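You operate a simulated robot arm through the tools that you are given. There is no shell and no other tool.

You run a simulated robot arm. Do the job below in one go: nothing can be reset, and whatever is moved stays where it is left.

## Task
Power up: mixer on, recorder on, amp last; then silver knob to 2 and white fader to 0.

The check looks at the end state, three seconds after you hand in, the way a careful person would. Anything else that was tipped, shoved, dropped, spilled or broken makes it a failure.

## Robot
A 6-joint arm with a two-finger gripper, fixed in place. Base frame: the origin is at the foot of the arm, x ahead of it, y to its left, z up; the work surface is at about z = 800. Readings come in mm, rad, newtons and seconds.
Its first joint turns from -2.897 to 2.897 rad. Payload 3.43 kg.
The TCP is the grasp point between the finger pads, 20 mm short of the fingertips. In the tool frame z runs along the fingers and y along their closing line. The gripper opens to 190 mm. The gripper's body begins 248 mm behind the TCP.
Orientation is that of the tool frame in the base frame, as a unit quaternion [w, x, y, z]. With the fingers straight down and closing along the base's y, the tool's x points along the base's -x, its y along +y and its z along -z.

## Interface
- The arm moves only by the tool servo_tool. Its argument "rows" is a list of rows, each a list of 7 numbers: the shift along the tool's x, y, z in units of 500 mm (1.0 is 500 mm), then the turn, a rotation vector about the tool's x, y, z in units of 60 degrees (1.0 is 60 degrees), then the finger opening in mm, from 0 to 190. In form: [[dx, dy, dz, wx, wy, wz, grip], ...]. A call has 1 to 20 rows; each row is the pose to reach, as a shift and turn from the pose commanded when the call began, along the tool's axes at that moment. A call with a number of a shift or a turn outside -1 to 1 is refused whole. Each row takes 0.2 s and may step no farther than 50 mm and 0.15 rad from the row before; otherwise, or with a gripper value out of range, the whole call is refused. A pose out of reach is approached as far as the arm can. The call stops where the force on the tool passes 90 N (or 10 N more than at its start, if that is more) or the arm is blocked; 0.2 s more then pass. The fingers move at their own pace (about 153 mm/s each) and stop on an object; they squeeze with about 22 N. The grip force told is the motor's: it shows also when the fingers shut on nothing. Time passes only in rows, and 0.2 s behind the last, so rows that repeat a pose let the fingers close. The reply holds the time, the measured pose of the TCP, the force on the tool along the base axes, the opening and the grip force, in the units named above and with some noise, with the torque about the TCP (base axes, N m) and any sound that the robot's microphone picked up.
- Cameras (640 x 400 px; columns grow to the right, rows downward): "scene" is fixed at [219.1, 500.3, 1447.4]; the picture's right is [-0.72, -0.69, 0.00], its down [-0.27, 0.29, -0.92] and it looks along [0.63, -0.67, -0.40] (base axes); focal length 311 px, centre (320, 200). "wrist" rides on the gripper at [70, -8, -288] in the tool frame; the picture's right is [0.12, 0.99, 0.00], its down [-0.96, 0.11, -0.25] and it looks along [-0.25, 0.03, 0.97] (tool axes); focal length 261 px, centre (320, 200). There is no depth. A picture from a camera that has moved, and an enlarged one, comes with that camera's place and axes in the base frame and with its lens.
- capture(camera): a new picture of that camera. No time passes.
- raise_lower(by): slides the trunk up (or, below 0, down) by that many mm; the arm rides with it, the base frame stays. It gives what a move gives, with no picture.
- close_up(camera, box): a new picture of the part [left, top, right, bottom] of that camera's present view, enlarged. No time passes.
- job_done(): hands the job in; it is judged then, once.

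Places have to be worked out from the pictures, the camera data and where the tool is seen. Open the gripper and draw the arm clear of the work before you hand the job in, unless the task says otherwise.

The tools are called after "Request:" by a JSON object that holds its "op" and its "data". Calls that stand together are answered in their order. servo_tool: Moves the arm, as the interface text tells. Its arguments: {"type":"object","properties":{"rows":{"type":"array","items":{"type":"array","items":{"type":"number"}}}},"required":["rows"]} The other tools are called the same way: raise_lower (by) slides the trunk up or down; capture (camera) takes a picture; close_up (camera, box) takes an enlarged picture of a part of a camera's view; job_done () hands the job in.

At the start:

```text
clock: 0.0
tcp_pos: [534.3, -220.2, 1173.4]
tool_rot: [0.0, -0.001, 1.0, 0.001]
force: [-0.9, 0.0, -0.1]
torque: [-0.02, -0.03, 0.01]
gripper_width: 190.1
finger_force: 0.0
trunk travel left (down, up): [-300.0, 140.0]
```

scene: 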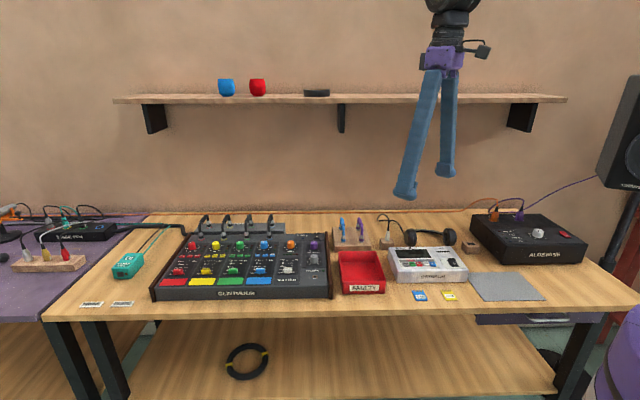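
wrist: 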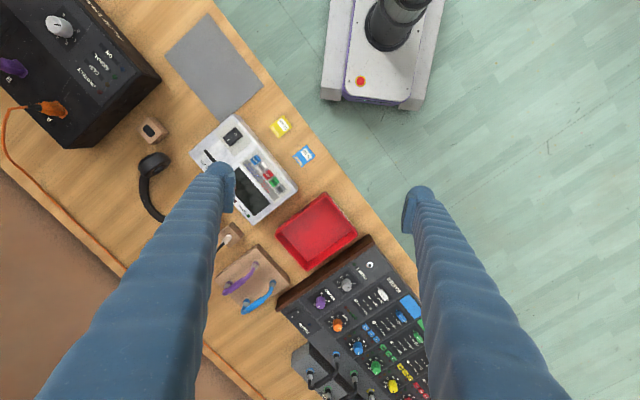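

I start by looking closely at the devices: mixer, recorder and amp, before moving anything.

Request:
{"op": "close_up", "data": {"camera": "scene", "box": [150, 205, 340, 305]}}

Request:
{"op": "close_up", "data": {"camera": "scene", "box": [330, 205, 600, 310]}}

Request:
{"op": "close_up", "data": {"camera": "wrist", "box": [260, 230, 440, 400]}}

Request:
{"op": "close_up", "data": {"camera": "wrist", "box": [0, 0, 180, 150]}}

Request:
{"op": "close_up", "data": {"camera": "wrist", "box": [180, 100, 320, 230]}}

```text
3.37 times, centred on (245, 255) of scene
camera zoom: at [219.1, 500.3, 1447.4], right [-0.72, -0.69, 0.0], down [-0.27, 0.29, -0.92], along [0.63, -0.67, -0.4], focal length 1048 px, centre (573, 15)
```

zoom: 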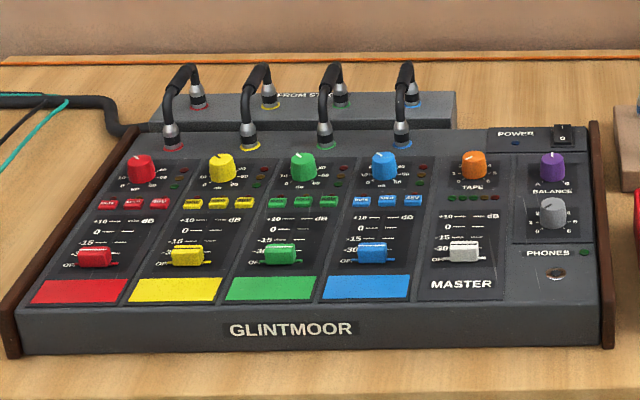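

```text
2.37 times, centred on (465, 258) of scene
camera zoom: at [219.1, 500.3, 1447.4], right [-0.72, -0.69, 0.0], down [-0.27, 0.29, -0.92], along [0.63, -0.67, -0.4], focal length 737 px, centre (-24, 64)
```

zoom: 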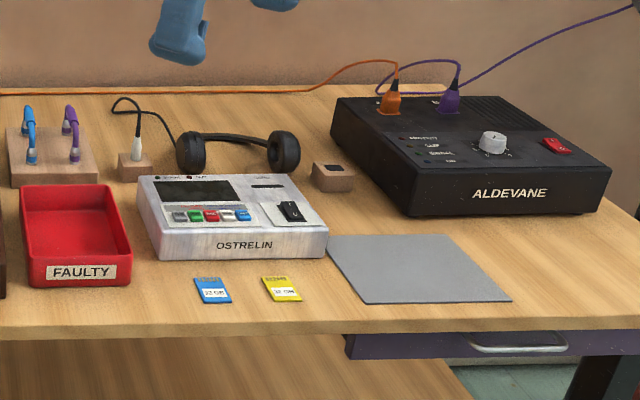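

```text
2.35 times, centred on (350, 315) of wrist
camera zoom: at [462.7, -229.1, 1461.1], right [-0.12, 0.99, 0.0], down [0.96, 0.12, 0.25], along [0.25, 0.03, -0.97], focal length 613 px, centre (249, -71)
```

zoom: 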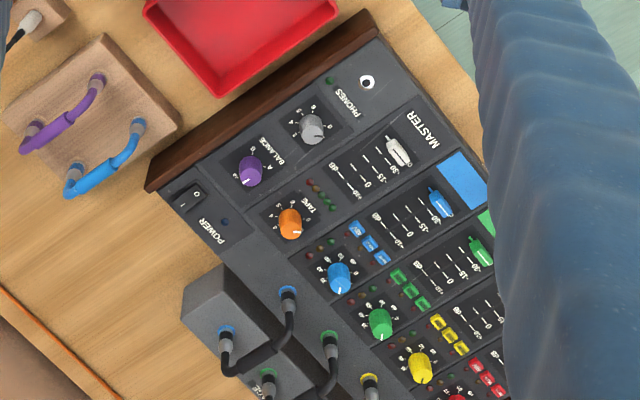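

```text
2.67 times, centred on (90, 75) of wrist
camera zoom: at [462.7, -229.1, 1461.1], right [-0.12, 0.99, 0.0], down [0.96, 0.12, 0.25], along [0.25, 0.03, -0.97], focal length 695 px, centre (933, 533)
```

zoom: 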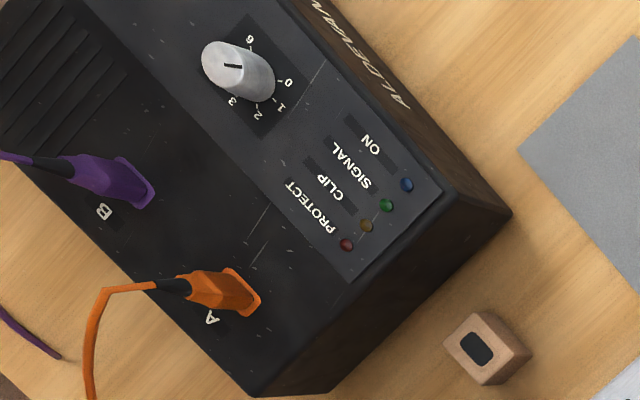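

```text
3.08 times, centred on (250, 165) of wrist
camera zoom: at [462.7, -229.1, 1461.1], right [-0.12, 0.99, 0.0], down [0.96, 0.12, 0.25], along [0.25, 0.03, -0.97], focal length 802 px, centre (535, 308)
```

zoom: 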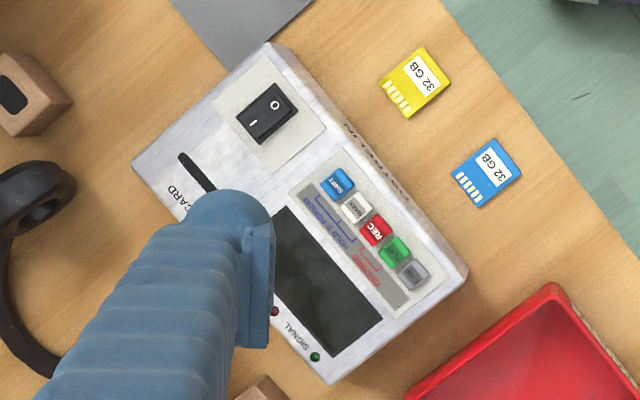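

The devices are laid out along a bench rotated about 45° to the base frame. There are two candidates for the silver knob: a grey one on the mixer and a light one on the amp. I move the arm high over the amp and turn it to line up with the bench so I can read the scales.

Request:
{"op": "servo_tool", "data": {"rows": [[0.0412, -0.0758, 0, 0, 0, 0.0625, 190], [0.0823, -0.1517, 0, 0, 0, 0.125, 190], [0.1235, -0.2275, 0, 0, 0, 0.1875, 190], [0.1647, -0.3033, 0, 0, 0, 0.25, 190], [0.2058, -0.3792, 0, 0, 0, 0.3125, 190], [0.247, -0.455, 0, 0, 0, 0.375, 190], [0.2882, -0.5308, 0, 0, 0, 0.4375, 190], [0.3293, -0.6067, 0, 0, 0, 0.5, 190], [0.3705, -0.6825, 0, 0, 0, 0.5625, 190], [0.4117, -0.7583, 0, 0, 0, 0.625, 190], [0.4528, -0.8342, 0, 0, 0, 0.6875, 190], [0.494, -0.91, 0, 0, 0, 0.75, 190], [0.494, -0.91, 0, 0, 0, 0.75, 190]]}}

```text
clock: 2.8
tcp_pos: [283.9, -673.4, 1174.7]
tool_rot: [0.0, 0.382, 0.924, 0.0]
force: [-1.0, -0.7, -0.7]
torque: [0.04, 0.05, -0.03]
gripper_width: 190.2
finger_force: 0.1
trunk travel left (down, up): [-300.0, 140.0]
```

The arm is over the amp, turned 45°. I take pictures.

Request:
{"op": "capture", "data": {"camera": "wrist"}}

Request:
{"op": "capture", "data": {"camera": "scene"}}

```text
taken
camera wrist: at [227.0, -630.8, 1463.0], right [0.62, 0.79, 0.0], down [0.76, -0.6, 0.25], along [0.19, -0.15, -0.97], focal length 261 px, centre (320, 200)
```

wrist: 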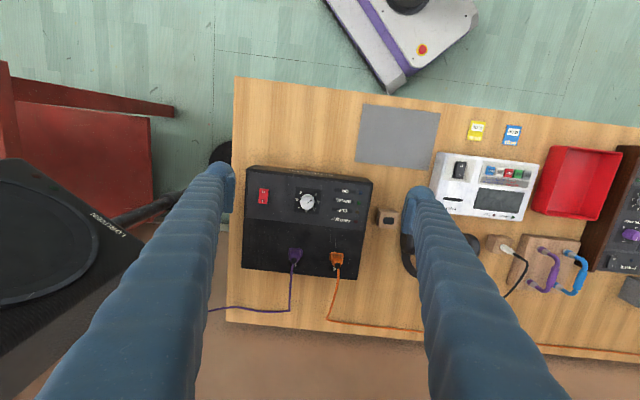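

```text
taken
```

scene: 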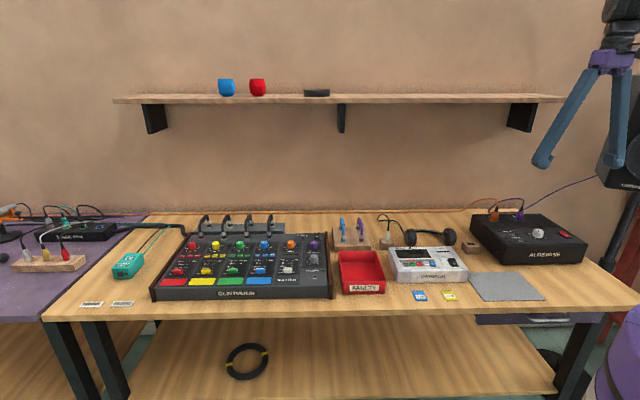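

The view covers the whole amp. I zoom in on its knob and switch, and on the recorder.

Request:
{"op": "close_up", "data": {"camera": "wrist", "box": [235, 155, 385, 285]}}

Request:
{"op": "close_up", "data": {"camera": "wrist", "box": [280, 180, 340, 220]}}

Request:
{"op": "close_up", "data": {"camera": "wrist", "box": [240, 175, 290, 215]}}

Request:
{"op": "close_up", "data": {"camera": "wrist", "box": [425, 140, 545, 225]}}

Request:
{"op": "close_up", "data": {"camera": "scene", "box": [285, 230, 335, 290]}}

Request:
{"op": "close_up", "data": {"camera": "scene", "box": [510, 215, 590, 265]}}

```text
3.08 times, centred on (310, 220) of wrist
camera zoom: at [227.0, -630.8, 1463.0], right [0.62, 0.79, 0.0], down [0.76, -0.6, 0.25], along [0.19, -0.15, -0.97], focal length 802 px, centre (351, 138)
```

zoom: 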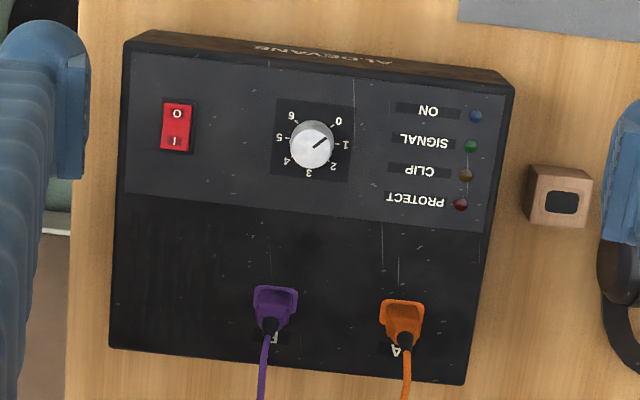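

```text
10.00 times, centred on (310, 200) of wrist
camera zoom: at [227.0, -630.8, 1463.0], right [0.62, 0.79, 0.0], down [0.76, -0.6, 0.25], along [0.19, -0.15, -0.97], focal length 2606 px, centre (420, 200)
```

zoom: 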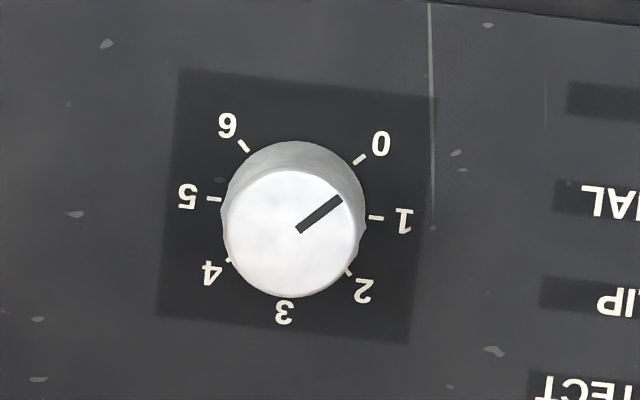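

```text
10.00 times, centred on (265, 195) of wrist
camera zoom: at [227.0, -630.8, 1463.0], right [0.62, 0.79, 0.0], down [0.76, -0.6, 0.25], along [0.19, -0.15, -0.97], focal length 2606 px, centre (870, 250)
```

zoom: 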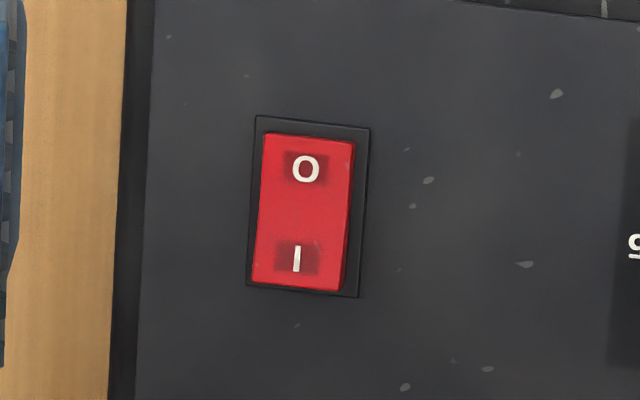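

```text
4.71 times, centred on (485, 182) of wrist
camera zoom: at [227.0, -630.8, 1463.0], right [0.62, 0.79, 0.0], down [0.76, -0.6, 0.25], along [0.19, -0.15, -0.97], focal length 1227 px, centre (-456, 282)
```

zoom: 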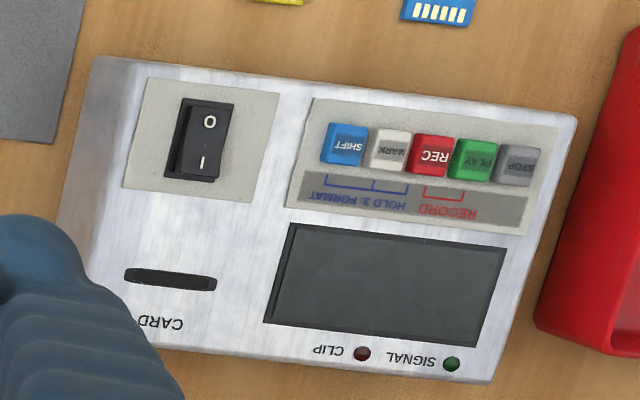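

```text
6.67 times, centred on (310, 260) of scene
camera zoom: at [219.1, 500.3, 1447.4], right [-0.72, -0.69, 0.0], down [-0.27, 0.29, -0.92], along [0.63, -0.67, -0.4], focal length 2074 px, centre (387, -200)
```

zoom: 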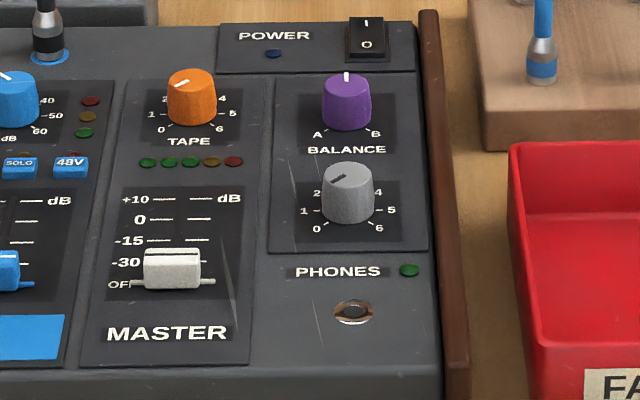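

```text
8.00 times, centred on (550, 240) of scene
camera zoom: at [219.1, 500.3, 1447.4], right [-0.72, -0.69, 0.0], down [-0.27, 0.29, -0.92], along [0.63, -0.67, -0.4], focal length 2488 px, centre (-1520, -120)
```

zoom: 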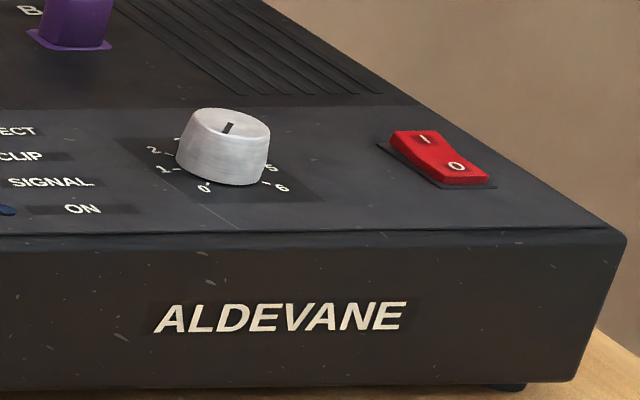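

The amp's knob is brushed silver and points at 0, while the mixer's phones knob is plain grey, so the silver knob is the amp's. The white fader is the mixer's MASTER, now at OFF. On all three rockers the "I" side faces the wall. My estimates are mixer I ≈ (945, -245, 862), recorder I ≈ (504, -433, 860) and amp I ≈ (264, -827, 890). The mixer goes first, so I travel along the bench towards it.

Request:
{"op": "servo_tool", "data": {"rows": [[0, 0.098, 0, 0, 0, 0, 190], [0, 0.196, 0, 0, 0, 0, 190], [0, 0.294, 0, 0, 0, 0, 190], [0, 0.392, 0, 0, 0, 0, 190], [0, 0.49, 0, 0, 0, 0, 190], [0, 0.588, 0, 0, 0, 0, 190], [0, 0.686, 0, 0, 0, 0, 190], [0, 0.784, 0, 0, 0, 0, 190], [0, 0.882, 0, 0, 0, 0, 190], [0, 0.98, 0, 0, 0, 0, 190]]}}

Request:
{"op": "servo_tool", "data": {"rows": [[-0.0157, 0.0717, 0.018, 0, 0, 0, 190], [-0.0314, 0.1434, 0.036, 0, 0, 0, 190], [-0.0471, 0.2151, 0.054, 0, 0, 0, 190], [-0.0629, 0.2869, 0.072, 0, 0, 0, 190], [-0.0786, 0.3586, 0.09, 0, 0, 0, 190], [-0.0943, 0.4303, 0.108, 0, 0, 0, 190], [-0.11, 0.502, 0.126, 0, 0, 0, 190], [-0.11, 0.502, 0.126, 0, 0, 0, 190]]}}

Request:
{"op": "capture", "data": {"camera": "wrist"}}

Request:
{"op": "capture", "data": {"camera": "scene"}}

```text
clock: 5.0
tcp_pos: [636.7, -326.4, 1170.5]
tool_rot: [-0.001, 0.382, 0.924, -0.001]
force: [-0.3, 0.2, -0.2]
torque: [-0.03, 0.1, -0.02]
gripper_width: 190.2
finger_force: 0.0
trunk travel left (down, up): [-300.0, 140.0]
```

```text
clock: 6.8
tcp_pos: [850.4, -191.4, 1114.6]
tool_rot: [0.0, 0.382, 0.924, -0.001]
force: [-1.0, -0.1, 0.2]
torque: [-0.01, 0.0, 0.0]
gripper_width: 190.1
finger_force: 0.1
trunk travel left (down, up): [-300.0, 140.0]
```

```text
taken
camera wrist: at [793.6, -147.6, 1402.7], right [0.62, 0.79, 0.0], down [0.76, -0.6, 0.25], along [0.2, -0.15, -0.97], focal length 261 px, centre (320, 200)
```

wrist: 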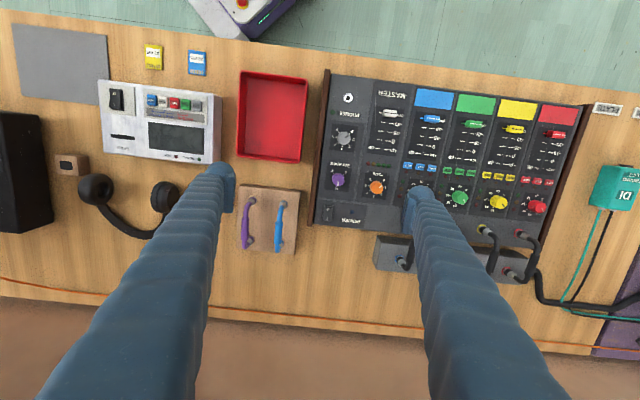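

```text
taken
```

scene: 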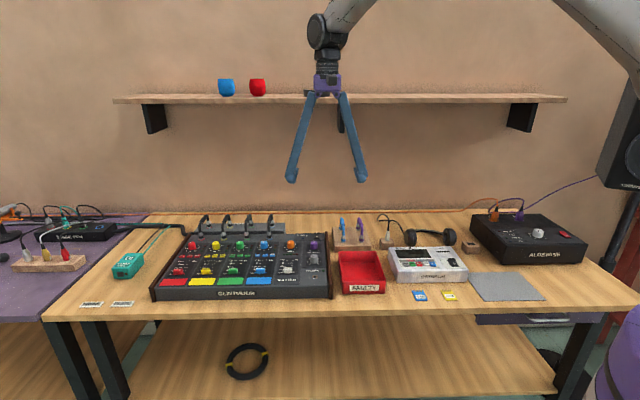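

The arm hovers over the mixer. I zoom in on its power switch and the master section.

Request:
{"op": "close_up", "data": {"camera": "wrist", "box": [310, 190, 370, 230]}}

Request:
{"op": "close_up", "data": {"camera": "wrist", "box": [310, 70, 430, 230]}}

Request:
{"op": "close_up", "data": {"camera": "wrist", "box": [360, 90, 450, 180]}}

Request:
{"op": "close_up", "data": {"camera": "wrist", "box": [90, 70, 230, 170]}}

```text
10.00 times, centred on (340, 210) of wrist
camera zoom: at [793.6, -147.6, 1402.7], right [0.62, 0.79, 0.0], down [0.76, -0.6, 0.25], along [0.2, -0.15, -0.97], focal length 2606 px, centre (120, 100)
```

zoom: 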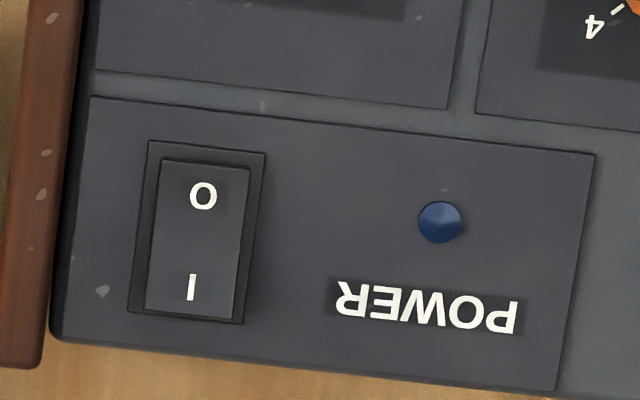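

```text
2.50 times, centred on (370, 150) of wrist
camera zoom: at [793.6, -147.6, 1402.7], right [0.62, 0.79, 0.0], down [0.76, -0.6, 0.25], along [0.2, -0.15, -0.97], focal length 652 px, centre (195, 325)
```

zoom: 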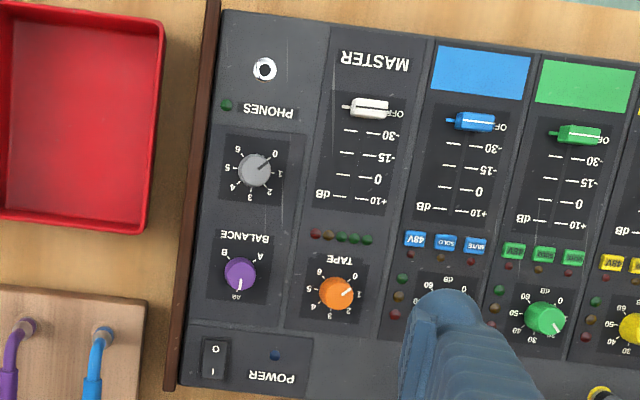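

```text
4.44 times, centred on (405, 135) of wrist
camera zoom: at [793.6, -147.6, 1402.7], right [0.62, 0.79, 0.0], down [0.76, -0.6, 0.25], along [0.2, -0.15, -0.97], focal length 1158 px, centre (-58, 489)
```

zoom: 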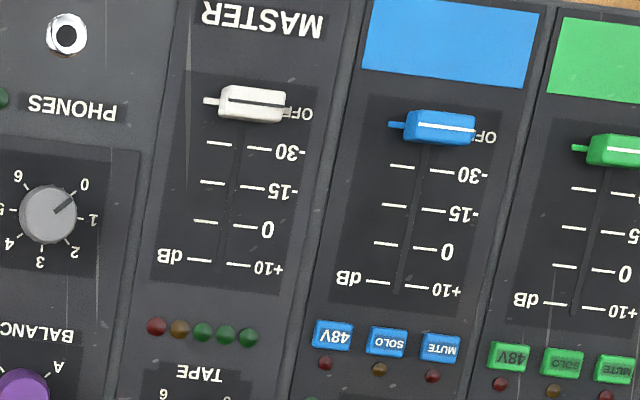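

```text
4.00 times, centred on (160, 120) of wrist
camera zoom: at [793.6, -147.6, 1402.7], right [0.62, 0.79, 0.0], down [0.76, -0.6, 0.25], along [0.2, -0.15, -0.97], focal length 1043 px, centre (960, 520)
```

zoom: 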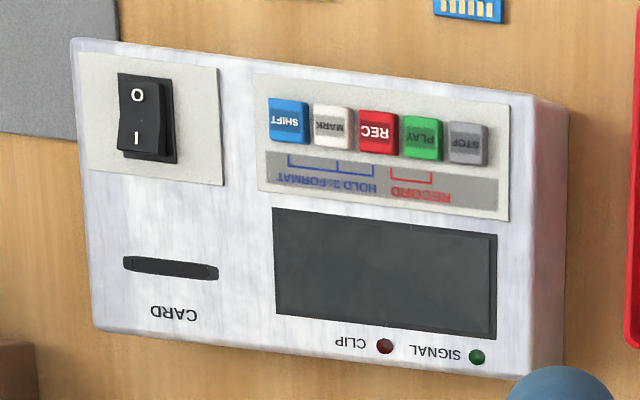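

The power rocker's I mark is near (948, -249, 857) and its LED is dark. I close the fingers in place, which also shows whether the arm has settled.

Request:
{"op": "servo_tool", "data": {"rows": [[0, 0, 0, 0, 0, 0, 0], [0, 0, 0, 0, 0, 0, 0], [0, 0, 0, 0, 0, 0, 0], [0, 0, 0, 0, 0, 0, 0], [0, 0, 0, 0, 0, 0, 0]]}}

Request:
{"op": "capture", "data": {"camera": "wrist"}}

```text
clock: 8.0
tcp_pos: [850.9, -190.6, 1113.8]
tool_rot: [0.001, 0.382, 0.924, 0.0]
force: [-0.4, 0.0, 0.5]
torque: [0.0, 0.0, -0.01]
gripper_width: 0.0
finger_force: 22.0
trunk travel left (down, up): [-300.0, 140.0]
```

```text
taken
camera wrist: at [794.5, -147.7, 1401.6], right [0.62, 0.79, 0.0], down [0.76, -0.6, 0.25], along [0.19, -0.15, -0.97], focal length 261 px, centre (320, 200)
```

wrist: 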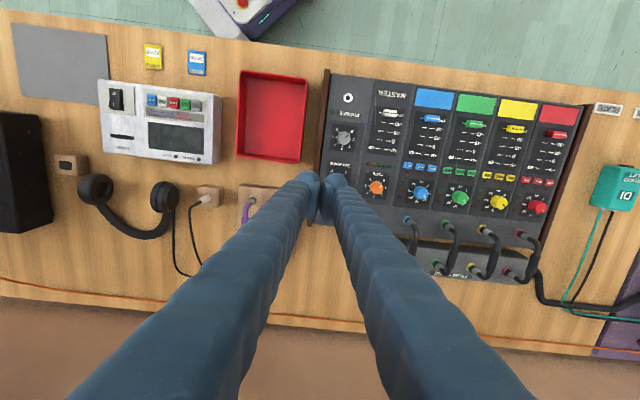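

The measured pose agrees with the camera. I move to a pre-press pose above the I half, tilted 15° so the front edge of the fingertips is lowest, leaving about 25 mm above the switch.

Request:
{"op": "servo_tool", "data": {"rows": [[-0.05, 0.011, 0.03, 0, -0.05, 0, 0], [-0.1, 0.022, 0.08, 0, -0.1, 0, 0], [-0.15, 0.033, 0.15, 0, -0.15, 0, 0], [-0.2, 0.044, 0.22, 0, -0.2, 0, 0], [-0.248, 0.055, 0.29, 0, -0.25, 0, 0], [-0.248, 0.055, 0.35, 0, -0.25, 0, 0], [-0.248, 0.055, 0.398, 0, -0.25, 0, 0], [-0.248, 0.055, 0.398, 0, -0.25, 0, 0], [-0.248, 0.055, 0.398, 0, -0.25, 0, 0]]}}

Request:
{"op": "capture", "data": {"camera": "wrist"}}

Request:
{"op": "capture", "data": {"camera": "scene"}}

```text
clock: 10.0
tcp_pos: [956.4, -260.2, 914.4]
tool_rot: [0.121, 0.378, 0.917, -0.051]
force: [0.4, -0.3, 0.5]
torque: [0.0, -0.01, 0.04]
gripper_width: 0.1
finger_force: 21.8
trunk travel left (down, up): [-300.0, 140.0]
```

```text
taken
camera wrist: at [848.4, -165.7, 1173.9], right [0.62, 0.78, -0.03], down [0.69, -0.53, 0.49], along [0.37, -0.32, -0.87], focal length 261 px, centre (320, 200)
```

wrist: 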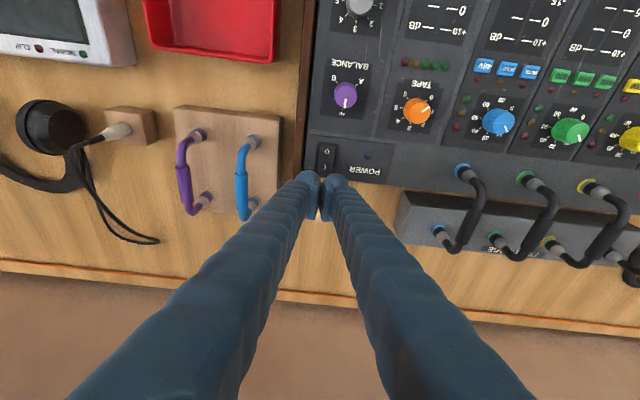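

```text
taken
```

scene: 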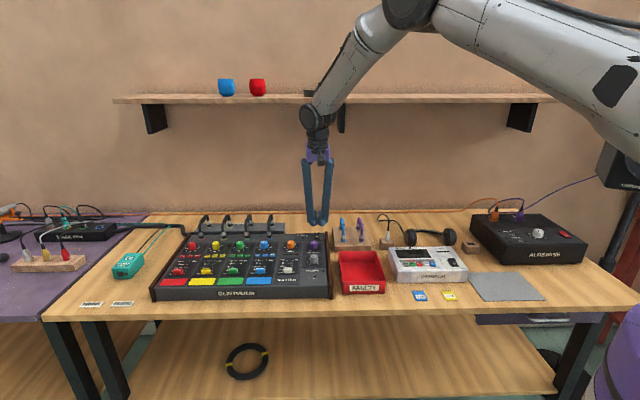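

The pre-press pose was reached. I check alignment over the switch in both views.

Request:
{"op": "close_up", "data": {"camera": "wrist", "box": [285, 130, 385, 220]}}

Request:
{"op": "close_up", "data": {"camera": "scene", "box": [285, 200, 345, 250]}}

```text
4.44 times, centred on (335, 175) of wrist
camera zoom: at [848.4, -165.7, 1173.9], right [0.62, 0.78, -0.03], down [0.69, -0.53, 0.49], along [0.37, -0.32, -0.87], focal length 1158 px, centre (253, 311)
```

zoom: 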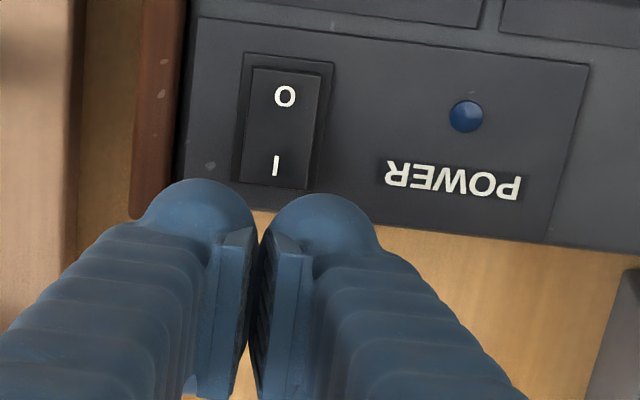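

```text
8.00 times, centred on (315, 225) of scene
camera zoom: at [219.1, 500.3, 1447.4], right [-0.72, -0.69, 0.0], down [-0.27, 0.29, -0.92], along [0.63, -0.67, -0.4], focal length 2488 px, centre (360, 0)
```

zoom: 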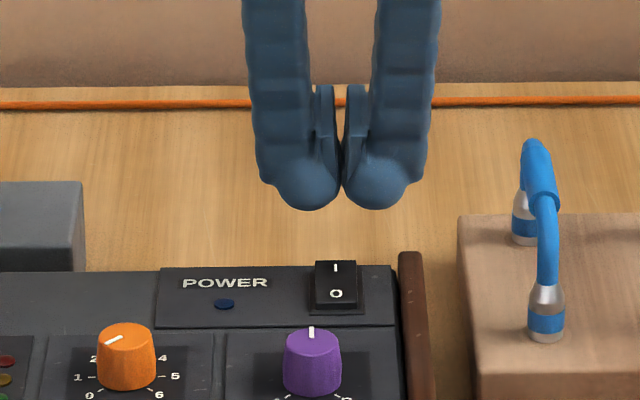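

The fingertips are rounded, with a notch between them right above the rocker. I shift about 14 mm sideways and roll 6° so a single fingertip sits lowest over the I half, and I lower a little.

Request:
{"op": "servo_tool", "data": {"rows": [[0, 0.014, 0, -0.05, 0, 0, 0], [0, 0.028, 0, -0.1, 0, 0, 0], [0.0031, 0.028, 0.0116, -0.1, 0, 0, 0], [0.0062, 0.028, 0.0232, -0.1, 0, 0, 0], [0.0062, 0.028, 0.0232, -0.1, 0, 0, 0]]}}

Request:
{"op": "close_up", "data": {"camera": "wrist", "box": [285, 130, 385, 220]}}

Request:
{"op": "close_up", "data": {"camera": "scene", "box": [285, 200, 345, 250]}}

```text
clock: 11.2
tcp_pos: [967.0, -247.2, 900.1]
tool_rot: [0.14, 0.371, 0.918, -0.002]
force: [0.5, -0.6, 0.6]
torque: [-0.01, 0.03, 0.0]
gripper_width: 0.3
finger_force: 21.6
trunk travel left (down, up): [-300.0, 140.0]
```

```text
4.44 times, centred on (335, 175) of wrist
camera zoom: at [838.8, -175.8, 1157.7], right [0.6, 0.8, 0.07], down [0.67, -0.55, 0.5], along [0.44, -0.25, -0.86], focal length 1158 px, centre (253, 311)
```

zoom: 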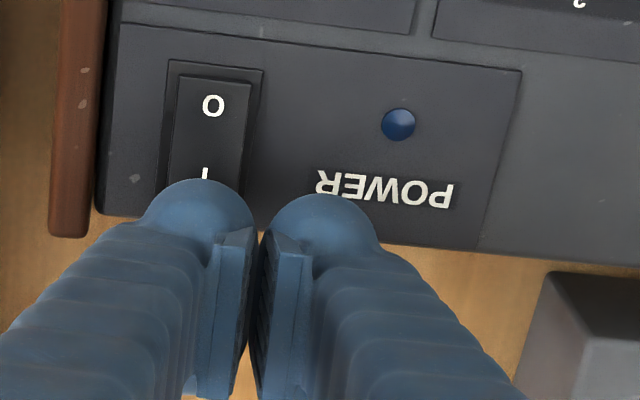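

```text
8.00 times, centred on (315, 225) of scene
camera zoom: at [219.1, 500.3, 1447.4], right [-0.72, -0.69, 0.0], down [-0.27, 0.29, -0.92], along [0.63, -0.67, -0.4], focal length 2488 px, centre (360, 0)
```

zoom: 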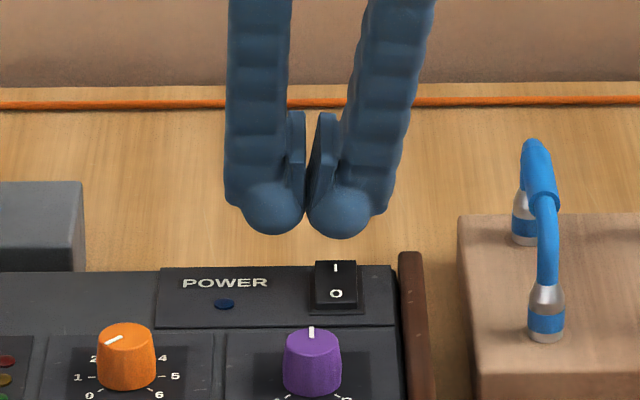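

The fingertip is centred over the rocker's I half, about 12 mm above it. I descend slowly straight down.

Request:
{"op": "servo_tool", "data": {"rows": [[0.0021, -0.0008, 0.0077, 0, 0, 0, 0], [0.0041, -0.0016, 0.0154, 0, 0, 0, 0], [0.0052, -0.002, 0.0192, 0, 0, 0, 0], [0.0052, -0.002, 0.0192, 0, 0, 0, 0]]}}

Request:
{"op": "close_up", "data": {"camera": "scene", "box": [285, 200, 345, 250]}}

```text
clock: 12.2
tcp_pos: [967.6, -248.7, 891.3]
tool_rot: [0.14, 0.371, 0.918, -0.002]
force: [-0.4, 0.7, -0.2]
torque: [0.02, 0.02, -0.04]
gripper_width: 0.0
finger_force: 21.7
trunk travel left (down, up): [-300.0, 140.0]
```

```text
8.00 times, centred on (315, 225) of scene
camera zoom: at [219.1, 500.3, 1447.4], right [-0.72, -0.69, 0.0], down [-0.27, 0.29, -0.92], along [0.63, -0.67, -0.4], focal length 2488 px, centre (360, 0)
```

zoom: 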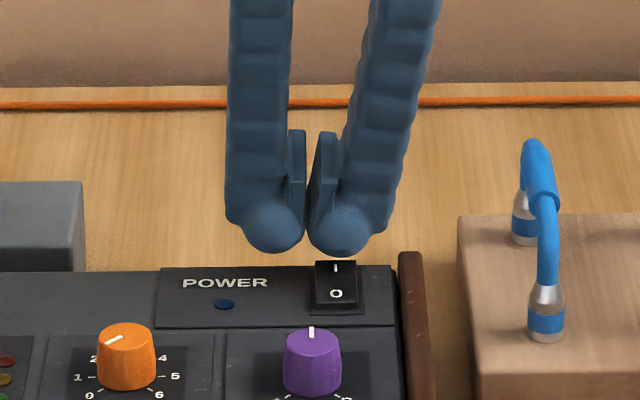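

No contact yet. I continue in small steps.

Request:
{"op": "servo_tool", "data": {"rows": [[0.0016, -0.0006, 0.0058, 0, 0, 0, 0], [0.0026, -0.001, 0.0096, 0, 0, 0, 0], [0.0036, -0.0014, 0.0134, 0, 0, 0, 0], [0.0036, -0.0014, 0.0134, 0, 0, 0, 0]]}}

Request:
{"op": "close_up", "data": {"camera": "scene", "box": [285, 200, 345, 250]}}

Request:
{"op": "close_up", "data": {"camera": "wrist", "box": [285, 130, 385, 220]}}

```text
clock: 13.2
tcp_pos: [966.4, -247.1, 882.7]
tool_rot: [0.14, 0.372, 0.918, -0.002]
force: [0.1, 0.6, -0.6]
torque: [0.0, 0.0, 0.04]
gripper_width: 0.0
finger_force: 21.7
trunk travel left (down, up): [-300.0, 140.0]
```

```text
8.00 times, centred on (315, 225) of scene
camera zoom: at [219.1, 500.3, 1447.4], right [-0.72, -0.69, 0.0], down [-0.27, 0.29, -0.92], along [0.63, -0.67, -0.4], focal length 2488 px, centre (360, 0)
```

zoom: 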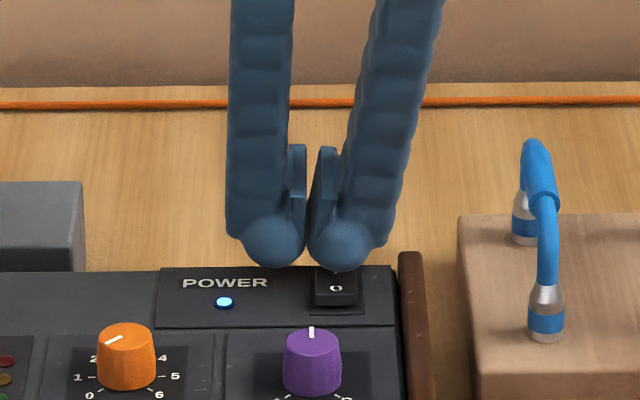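

```text
4.44 times, centred on (335, 175) of wrist
camera zoom: at [838.6, -175.8, 1140.0], right [0.6, 0.8, 0.07], down [0.67, -0.55, 0.5], along [0.44, -0.25, -0.86], focal length 1158 px, centre (253, 311)
```

zoom: 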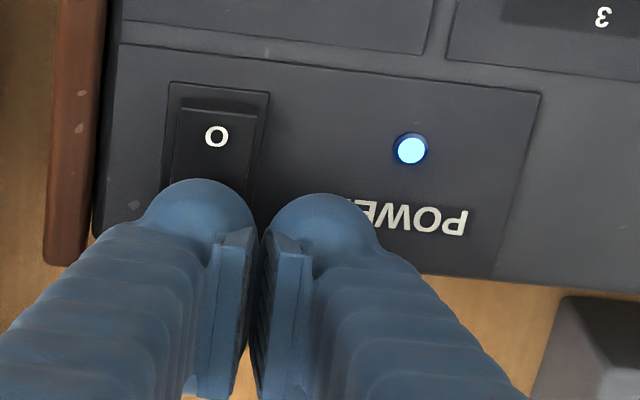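

The mixer's power LED is lit and the rocker has flipped to I. I raise the arm straight up, then move over to the recorder keeping the same tilt.

Request:
{"op": "servo_tool", "data": {"rows": [[-0.0103, 0.004, -0.0384, 0, 0, 0, 0], [-0.031, 0.012, -0.1153, 0, 0, 0, 0], [-0.0517, 0.02, -0.1921, 0, 0, 0, 0], [-0.0672, 0.026, -0.2498, 0, 0, 0, 0], [-0.0672, 0.026, -0.2498, 0, 0, 0, 0]]}}

Request:
{"op": "servo_tool", "data": {"rows": [[0.0325, -0.0794, -0.017, 0, 0, 0, 0], [0.0649, -0.1588, -0.034, 0, 0, 0, 0], [0.0974, -0.2383, -0.051, 0, 0, 0, 0], [0.1298, -0.3177, -0.068, 0, 0, 0, 0], [0.1623, -0.3971, -0.085, 0, 0, 0, 0], [0.1947, -0.4765, -0.102, 0, 0, 0, 0], [0.2272, -0.5559, -0.119, 0, 0, 0, 0], [0.2596, -0.6353, -0.136, 0, 0, 0, 0], [0.2921, -0.7148, -0.153, 0, 0, 0, 0], [0.3245, -0.7942, -0.17, 0, 0, 0, 0], [0.357, -0.8736, -0.187, 0, 0, 0, 0], [0.357, -0.8736, -0.187, 0, 0, 0, 0]]}}

Request:
{"op": "capture", "data": {"camera": "wrist"}}

Request:
{"op": "capture", "data": {"camera": "scene"}}

```text
clock: 14.4
tcp_pos: [968.0, -248.8, 1010.4]
tool_rot: [0.14, 0.372, 0.918, -0.002]
force: [0.6, -0.1, -0.2]
torque: [-0.03, -0.06, 0.01]
gripper_width: 0.0
finger_force: 21.5
trunk travel left (down, up): [-300.0, 140.0]
```

```text
clock: 17.0
tcp_pos: [522.5, -432.6, 1012.7]
tool_rot: [0.14, 0.372, 0.918, -0.002]
force: [-0.2, -0.5, 0.0]
torque: [0.04, 0.04, 0.01]
gripper_width: 0.1
finger_force: 22.3
trunk travel left (down, up): [-300.0, 140.0]
```

```text
taken
camera wrist: at [394.1, -360.7, 1270.2], right [0.6, 0.8, 0.07], down [0.67, -0.55, 0.5], along [0.44, -0.25, -0.86], focal length 261 px, centre (320, 200)
```

wrist: 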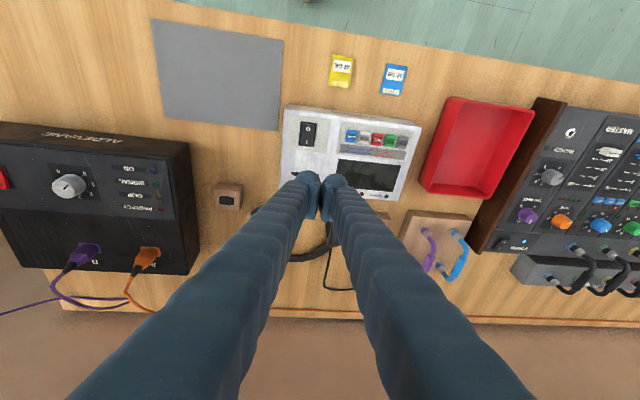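

```text
taken
```

scene: 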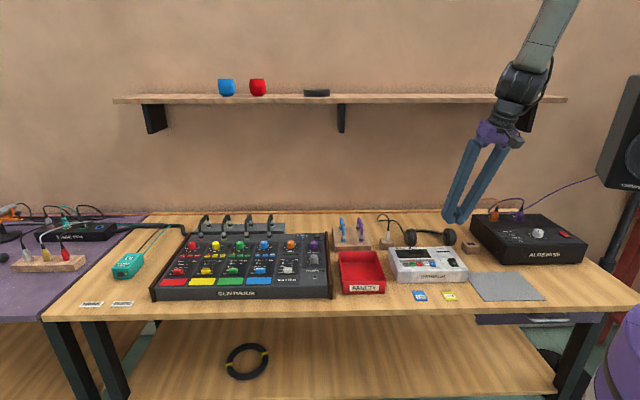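

The arm is over the recorder. I zoom in to locate its rocker precisely.

Request:
{"op": "close_up", "data": {"camera": "wrist", "box": [270, 95, 430, 215]}}

Request:
{"op": "close_up", "data": {"camera": "scene", "box": [420, 200, 480, 290]}}

```text
3.33 times, centred on (350, 155) of wrist
camera zoom: at [394.1, -360.7, 1270.2], right [0.6, 0.8, 0.07], down [0.67, -0.55, 0.5], along [0.44, -0.25, -0.86], focal length 869 px, centre (220, 350)
```

zoom: 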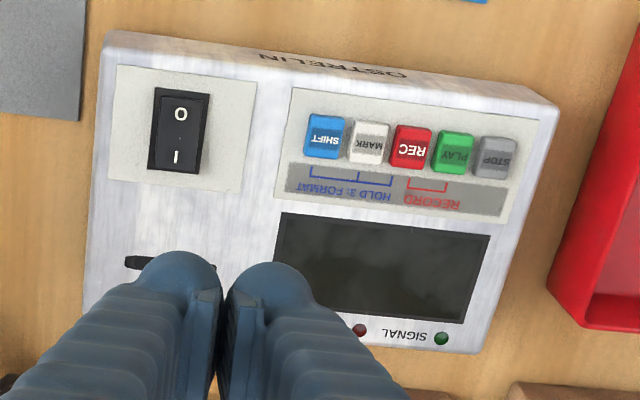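

```text
4.44 times, centred on (450, 245) of scene
camera zoom: at [219.1, 500.3, 1447.4], right [-0.72, -0.69, 0.0], down [-0.27, 0.29, -0.92], along [0.63, -0.67, -0.4], focal length 1382 px, centre (-258, 0)
```

zoom: 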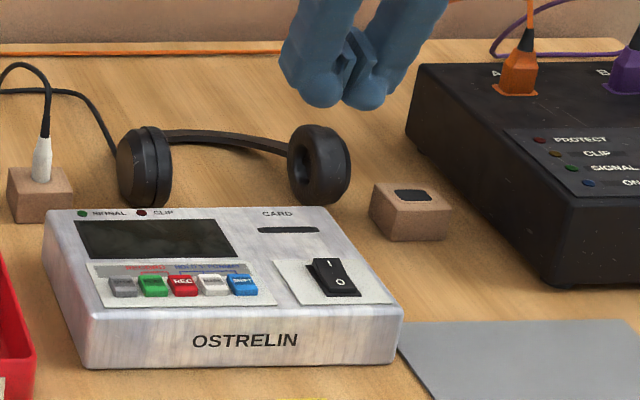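

The recorder's I mark triangulates to (503, -433, 857), and the TCP is already at the right offset. I lower to about 20 mm above it.

Request:
{"op": "servo_tool", "data": {"rows": [[0.0181, -0.007, 0.0672, 0, 0, 0, 0], [0.0362, -0.014, 0.1345, 0, 0, 0, 0], [0.0465, -0.018, 0.1729, 0, 0, 0, 0], [0.0543, -0.021, 0.2017, 0, 0, 0, 0], [0.0543, -0.021, 0.2017, 0, 0, 0, 0]]}}

Request:
{"op": "close_up", "data": {"camera": "wrist", "box": [285, 130, 385, 220]}}

Request:
{"op": "close_up", "data": {"camera": "scene", "box": [420, 220, 480, 270]}}

```text
clock: 18.2
tcp_pos: [520.8, -433.5, 907.3]
tool_rot: [0.139, 0.372, 0.918, -0.001]
force: [-0.1, 0.4, -0.1]
torque: [-0.02, -0.01, -0.02]
gripper_width: 0.0
finger_force: 21.5
trunk travel left (down, up): [-300.0, 140.0]
```

```text
4.44 times, centred on (335, 175) of wrist
camera zoom: at [392.3, -361.5, 1164.2], right [0.6, 0.8, 0.07], down [0.67, -0.55, 0.5], along [0.44, -0.25, -0.86], focal length 1158 px, centre (253, 311)
```

zoom: 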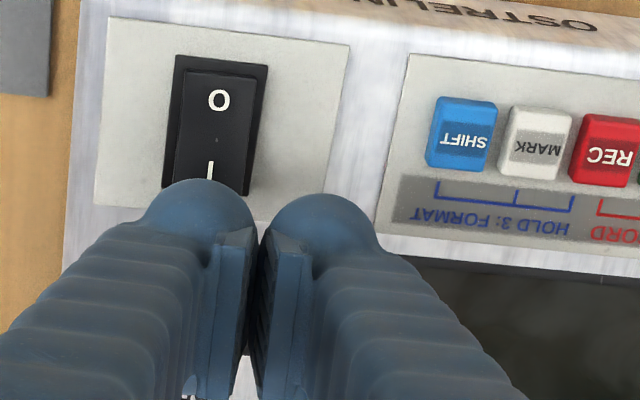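

```text
8.00 times, centred on (450, 245) of scene
camera zoom: at [219.1, 500.3, 1447.4], right [-0.72, -0.69, 0.0], down [-0.27, 0.29, -0.92], along [0.63, -0.67, -0.4], focal length 2488 px, centre (-720, -160)
```

zoom: 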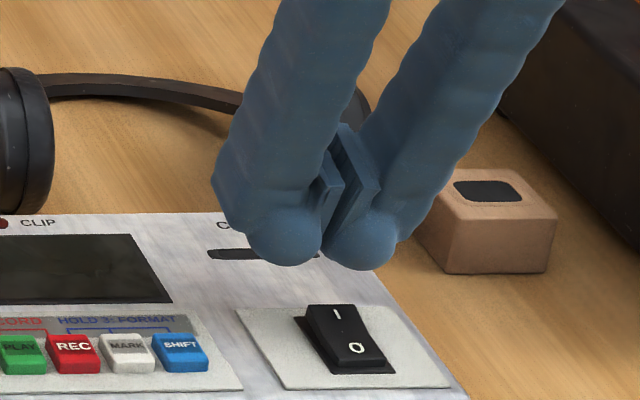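

Alignment is nearly right. I correct by 2 mm sideways and 3 mm towards the wall, then lower to just above the rocker.

Request:
{"op": "servo_tool", "data": {"rows": [[-0.0058, 0.0038, 0.0015, 0, 0, 0, 0], [-0.0022, 0.0024, 0.015, 0, 0, 0, 0], [0.0014, 0.001, 0.0284, 0, 0, 0, 0], [0.0014, 0.001, 0.0284, 0, 0, 0, 0]]}}

Request:
{"op": "close_up", "data": {"camera": "wrist", "box": [285, 130, 385, 220]}}

Request:
{"op": "close_up", "data": {"camera": "scene", "box": [420, 220, 480, 270]}}

```text
clock: 19.2
tcp_pos: [526.9, -434.1, 894.3]
tool_rot: [0.14, 0.373, 0.917, -0.001]
force: [-0.6, 0.0, 1.0]
torque: [0.03, 0.01, 0.0]
gripper_width: 0.0
finger_force: 21.8
trunk travel left (down, up): [-300.0, 140.0]
```

```text
4.44 times, centred on (335, 175) of wrist
camera zoom: at [397.4, -361.8, 1151.0], right [0.6, 0.8, 0.07], down [0.67, -0.55, 0.5], along [0.44, -0.25, -0.86], focal length 1158 px, centre (253, 311)
```

zoom: 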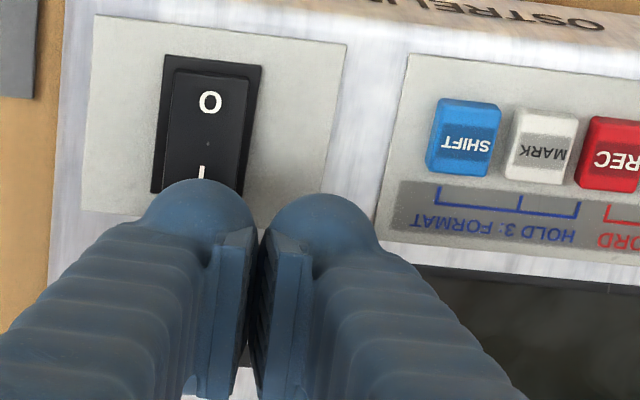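

```text
8.00 times, centred on (450, 245) of scene
camera zoom: at [219.1, 500.3, 1447.4], right [-0.72, -0.69, 0.0], down [-0.27, 0.29, -0.92], along [0.63, -0.67, -0.4], focal length 2488 px, centre (-720, -160)
```

zoom: 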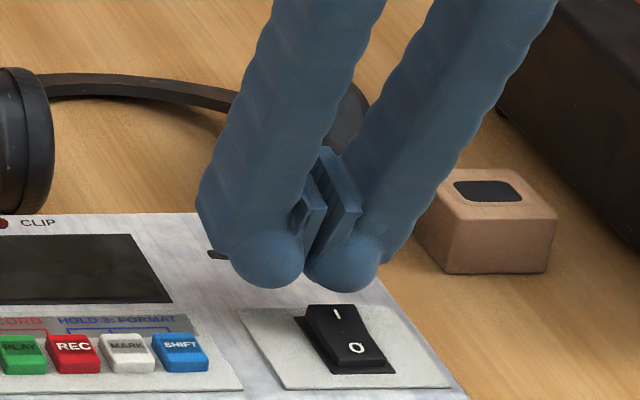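

The tip is on the rocker's line but slightly far back. I shift 2 mm forward and press down in small steps.

Request:
{"op": "servo_tool", "data": {"rows": [[0.0049, -0.0004, 0.0028, 0, 0, 0, 0], [0.006, -0.0008, 0.0067, 0, 0, 0, 0], [0.007, -0.0012, 0.0105, 0, 0, 0, 0], [0.008, -0.0016, 0.0144, 0, 0, 0, 0], [0.008, -0.0016, 0.0144, 0, 0, 0, 0]]}}

Request:
{"op": "close_up", "data": {"camera": "wrist", "box": [285, 130, 385, 220]}}

Request:
{"op": "close_up", "data": {"camera": "scene", "box": [380, 220, 480, 290]}}

```text
clock: 20.4
tcp_pos: [523.8, -432.1, 885.3]
tool_rot: [0.141, 0.372, 0.918, -0.001]
force: [-0.4, 0.4, 0.1]
torque: [-0.02, 0.03, 0.01]
gripper_width: 0.0
finger_force: 21.9
trunk travel left (down, up): [-300.0, 140.0]
```

```text
4.44 times, centred on (335, 175) of wrist
camera zoom: at [395.5, -359.1, 1143.0], right [0.6, 0.8, 0.07], down [0.67, -0.55, 0.5], along [0.44, -0.25, -0.86], focal length 1158 px, centre (253, 311)
```

zoom: 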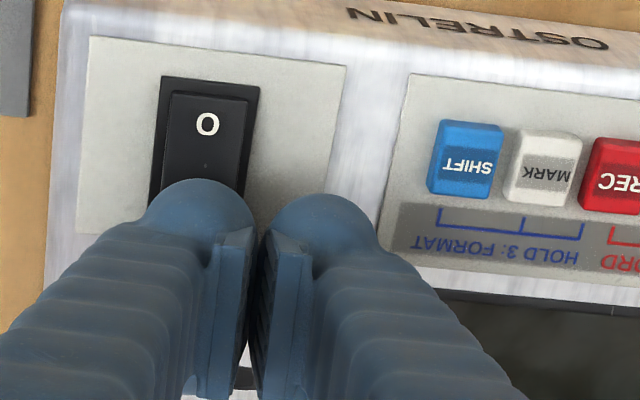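

```text
5.71 times, centred on (430, 255) of scene
camera zoom: at [219.1, 500.3, 1447.4], right [-0.72, -0.69, 0.0], down [-0.27, 0.29, -0.92], along [0.63, -0.67, -0.4], focal length 1777 px, centre (-309, -114)
```

zoom: 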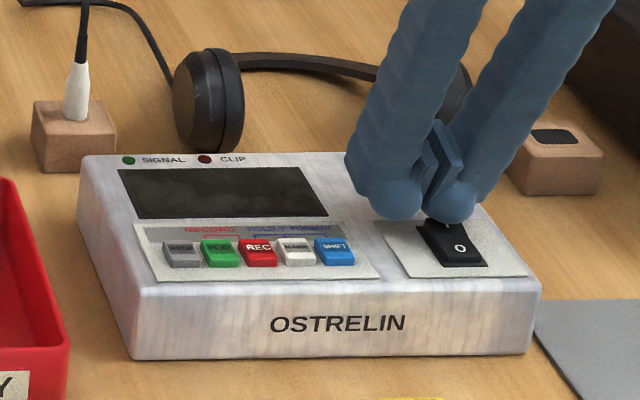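

The rocker hasn't flipped yet. I press a few millimetres further.

Request:
{"op": "servo_tool", "data": {"rows": [[0.001, -0.0004, 0.0038, 0, 0, 0, 0], [0.0021, -0.0008, 0.0077, 0, 0, 0, 0], [0.0021, -0.0008, 0.0077, 0, 0, 0, 0]]}}

Request:
{"op": "close_up", "data": {"camera": "wrist", "box": [285, 130, 385, 220]}}

Request:
{"op": "close_up", "data": {"camera": "scene", "box": [380, 220, 480, 290]}}

```text
clock: 21.2
tcp_pos: [524.7, -431.3, 882.0]
tool_rot: [0.141, 0.372, 0.917, -0.001]
force: [0.2, 0.1, 0.2]
torque: [-0.01, -0.01, 0.0]
gripper_width: 0.0
finger_force: 22.0
trunk travel left (down, up): [-300.0, 140.0]
```

```text
4.44 times, centred on (335, 175) of wrist
camera zoom: at [395.4, -358.6, 1139.0], right [0.6, 0.8, 0.07], down [0.67, -0.55, 0.5], along [0.44, -0.25, -0.86], focal length 1158 px, centre (253, 311)
```

zoom: 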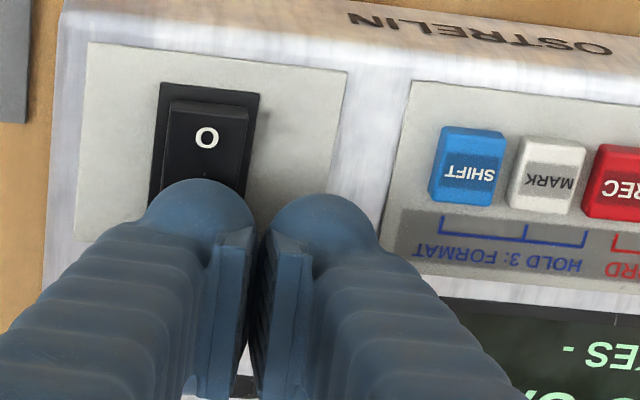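

```text
5.71 times, centred on (430, 255) of scene
camera zoom: at [219.1, 500.3, 1447.4], right [-0.72, -0.69, 0.0], down [-0.27, 0.29, -0.92], along [0.63, -0.67, -0.4], focal length 1777 px, centre (-309, -114)
```

zoom: 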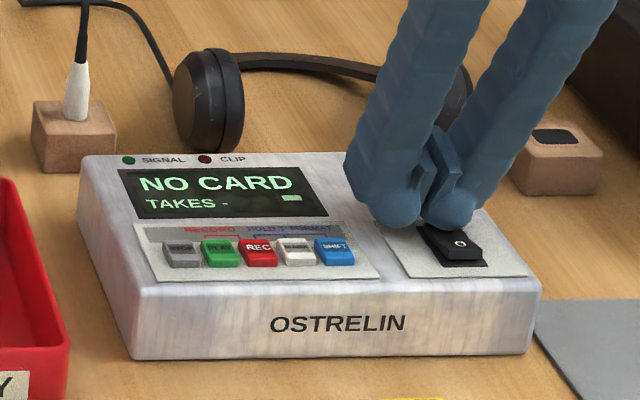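

The recorder display is lit and reads "NO CARD", so it is on. I raise the arm and traverse to above the amp's rocker.

Request:
{"op": "servo_tool", "data": {"rows": [[-0.0103, 0.004, -0.0384, 0, 0, 0, 0], [-0.031, 0.012, -0.1153, 0, 0, 0, 0], [-0.0517, 0.02, -0.1921, 0, 0, 0, 0], [-0.0672, 0.026, -0.2498, 0, 0, 0, 0], [-0.0672, 0.026, -0.2498, 0, 0, 0, 0]]}}

Request:
{"op": "servo_tool", "data": {"rows": [[-0.0209, -0.0901, -0.0038, 0, 0, 0, 0], [-0.0417, -0.1802, -0.0076, 0, 0, 0, 0], [-0.0626, -0.2702, -0.0114, 0, 0, 0, 0], [-0.0834, -0.3603, -0.0152, 0, 0, 0, 0], [-0.1043, -0.4504, -0.019, 0, 0, 0, 0], [-0.1252, -0.5405, -0.0228, 0, 0, 0, 0], [-0.146, -0.6306, -0.0266, 0, 0, 0, 0], [-0.1669, -0.7206, -0.0304, 0, 0, 0, 0], [-0.1877, -0.8107, -0.0342, 0, 0, 0, 0], [-0.2086, -0.9008, -0.038, 0, 0, 0, 0], [-0.2086, -0.9008, -0.038, 0, 0, 0, 0]]}}

Request:
{"op": "capture", "data": {"camera": "wrist"}}

Request:
{"op": "capture", "data": {"camera": "scene"}}

```text
clock: 22.4
tcp_pos: [526.8, -430.8, 1009.7]
tool_rot: [0.14, 0.374, 0.917, -0.002]
force: [0.0, -1.0, 0.1]
torque: [-0.01, -0.02, -0.02]
gripper_width: 0.0
finger_force: 22.0
trunk travel left (down, up): [-300.0, 140.0]
```

```text
clock: 24.8
tcp_pos: [283.4, -824.4, 1012.3]
tool_rot: [0.14, 0.372, 0.917, -0.003]
force: [1.0, -0.7, 0.2]
torque: [0.02, 0.04, -0.02]
gripper_width: 0.1
finger_force: 21.5
trunk travel left (down, up): [-300.0, 140.0]
```

```text
taken
camera wrist: at [155.0, -752.3, 1269.8], right [0.6, 0.8, 0.07], down [0.67, -0.55, 0.5], along [0.44, -0.25, -0.86], focal length 261 px, centre (320, 200)
```

wrist: 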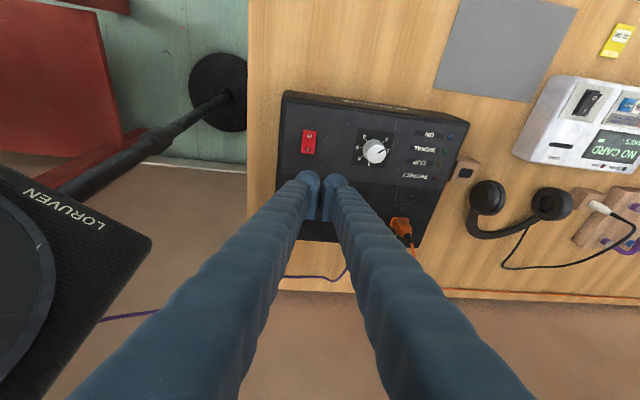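

```text
taken
```

scene: 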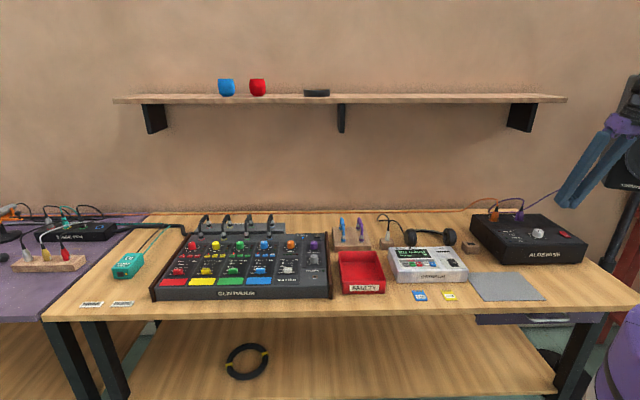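

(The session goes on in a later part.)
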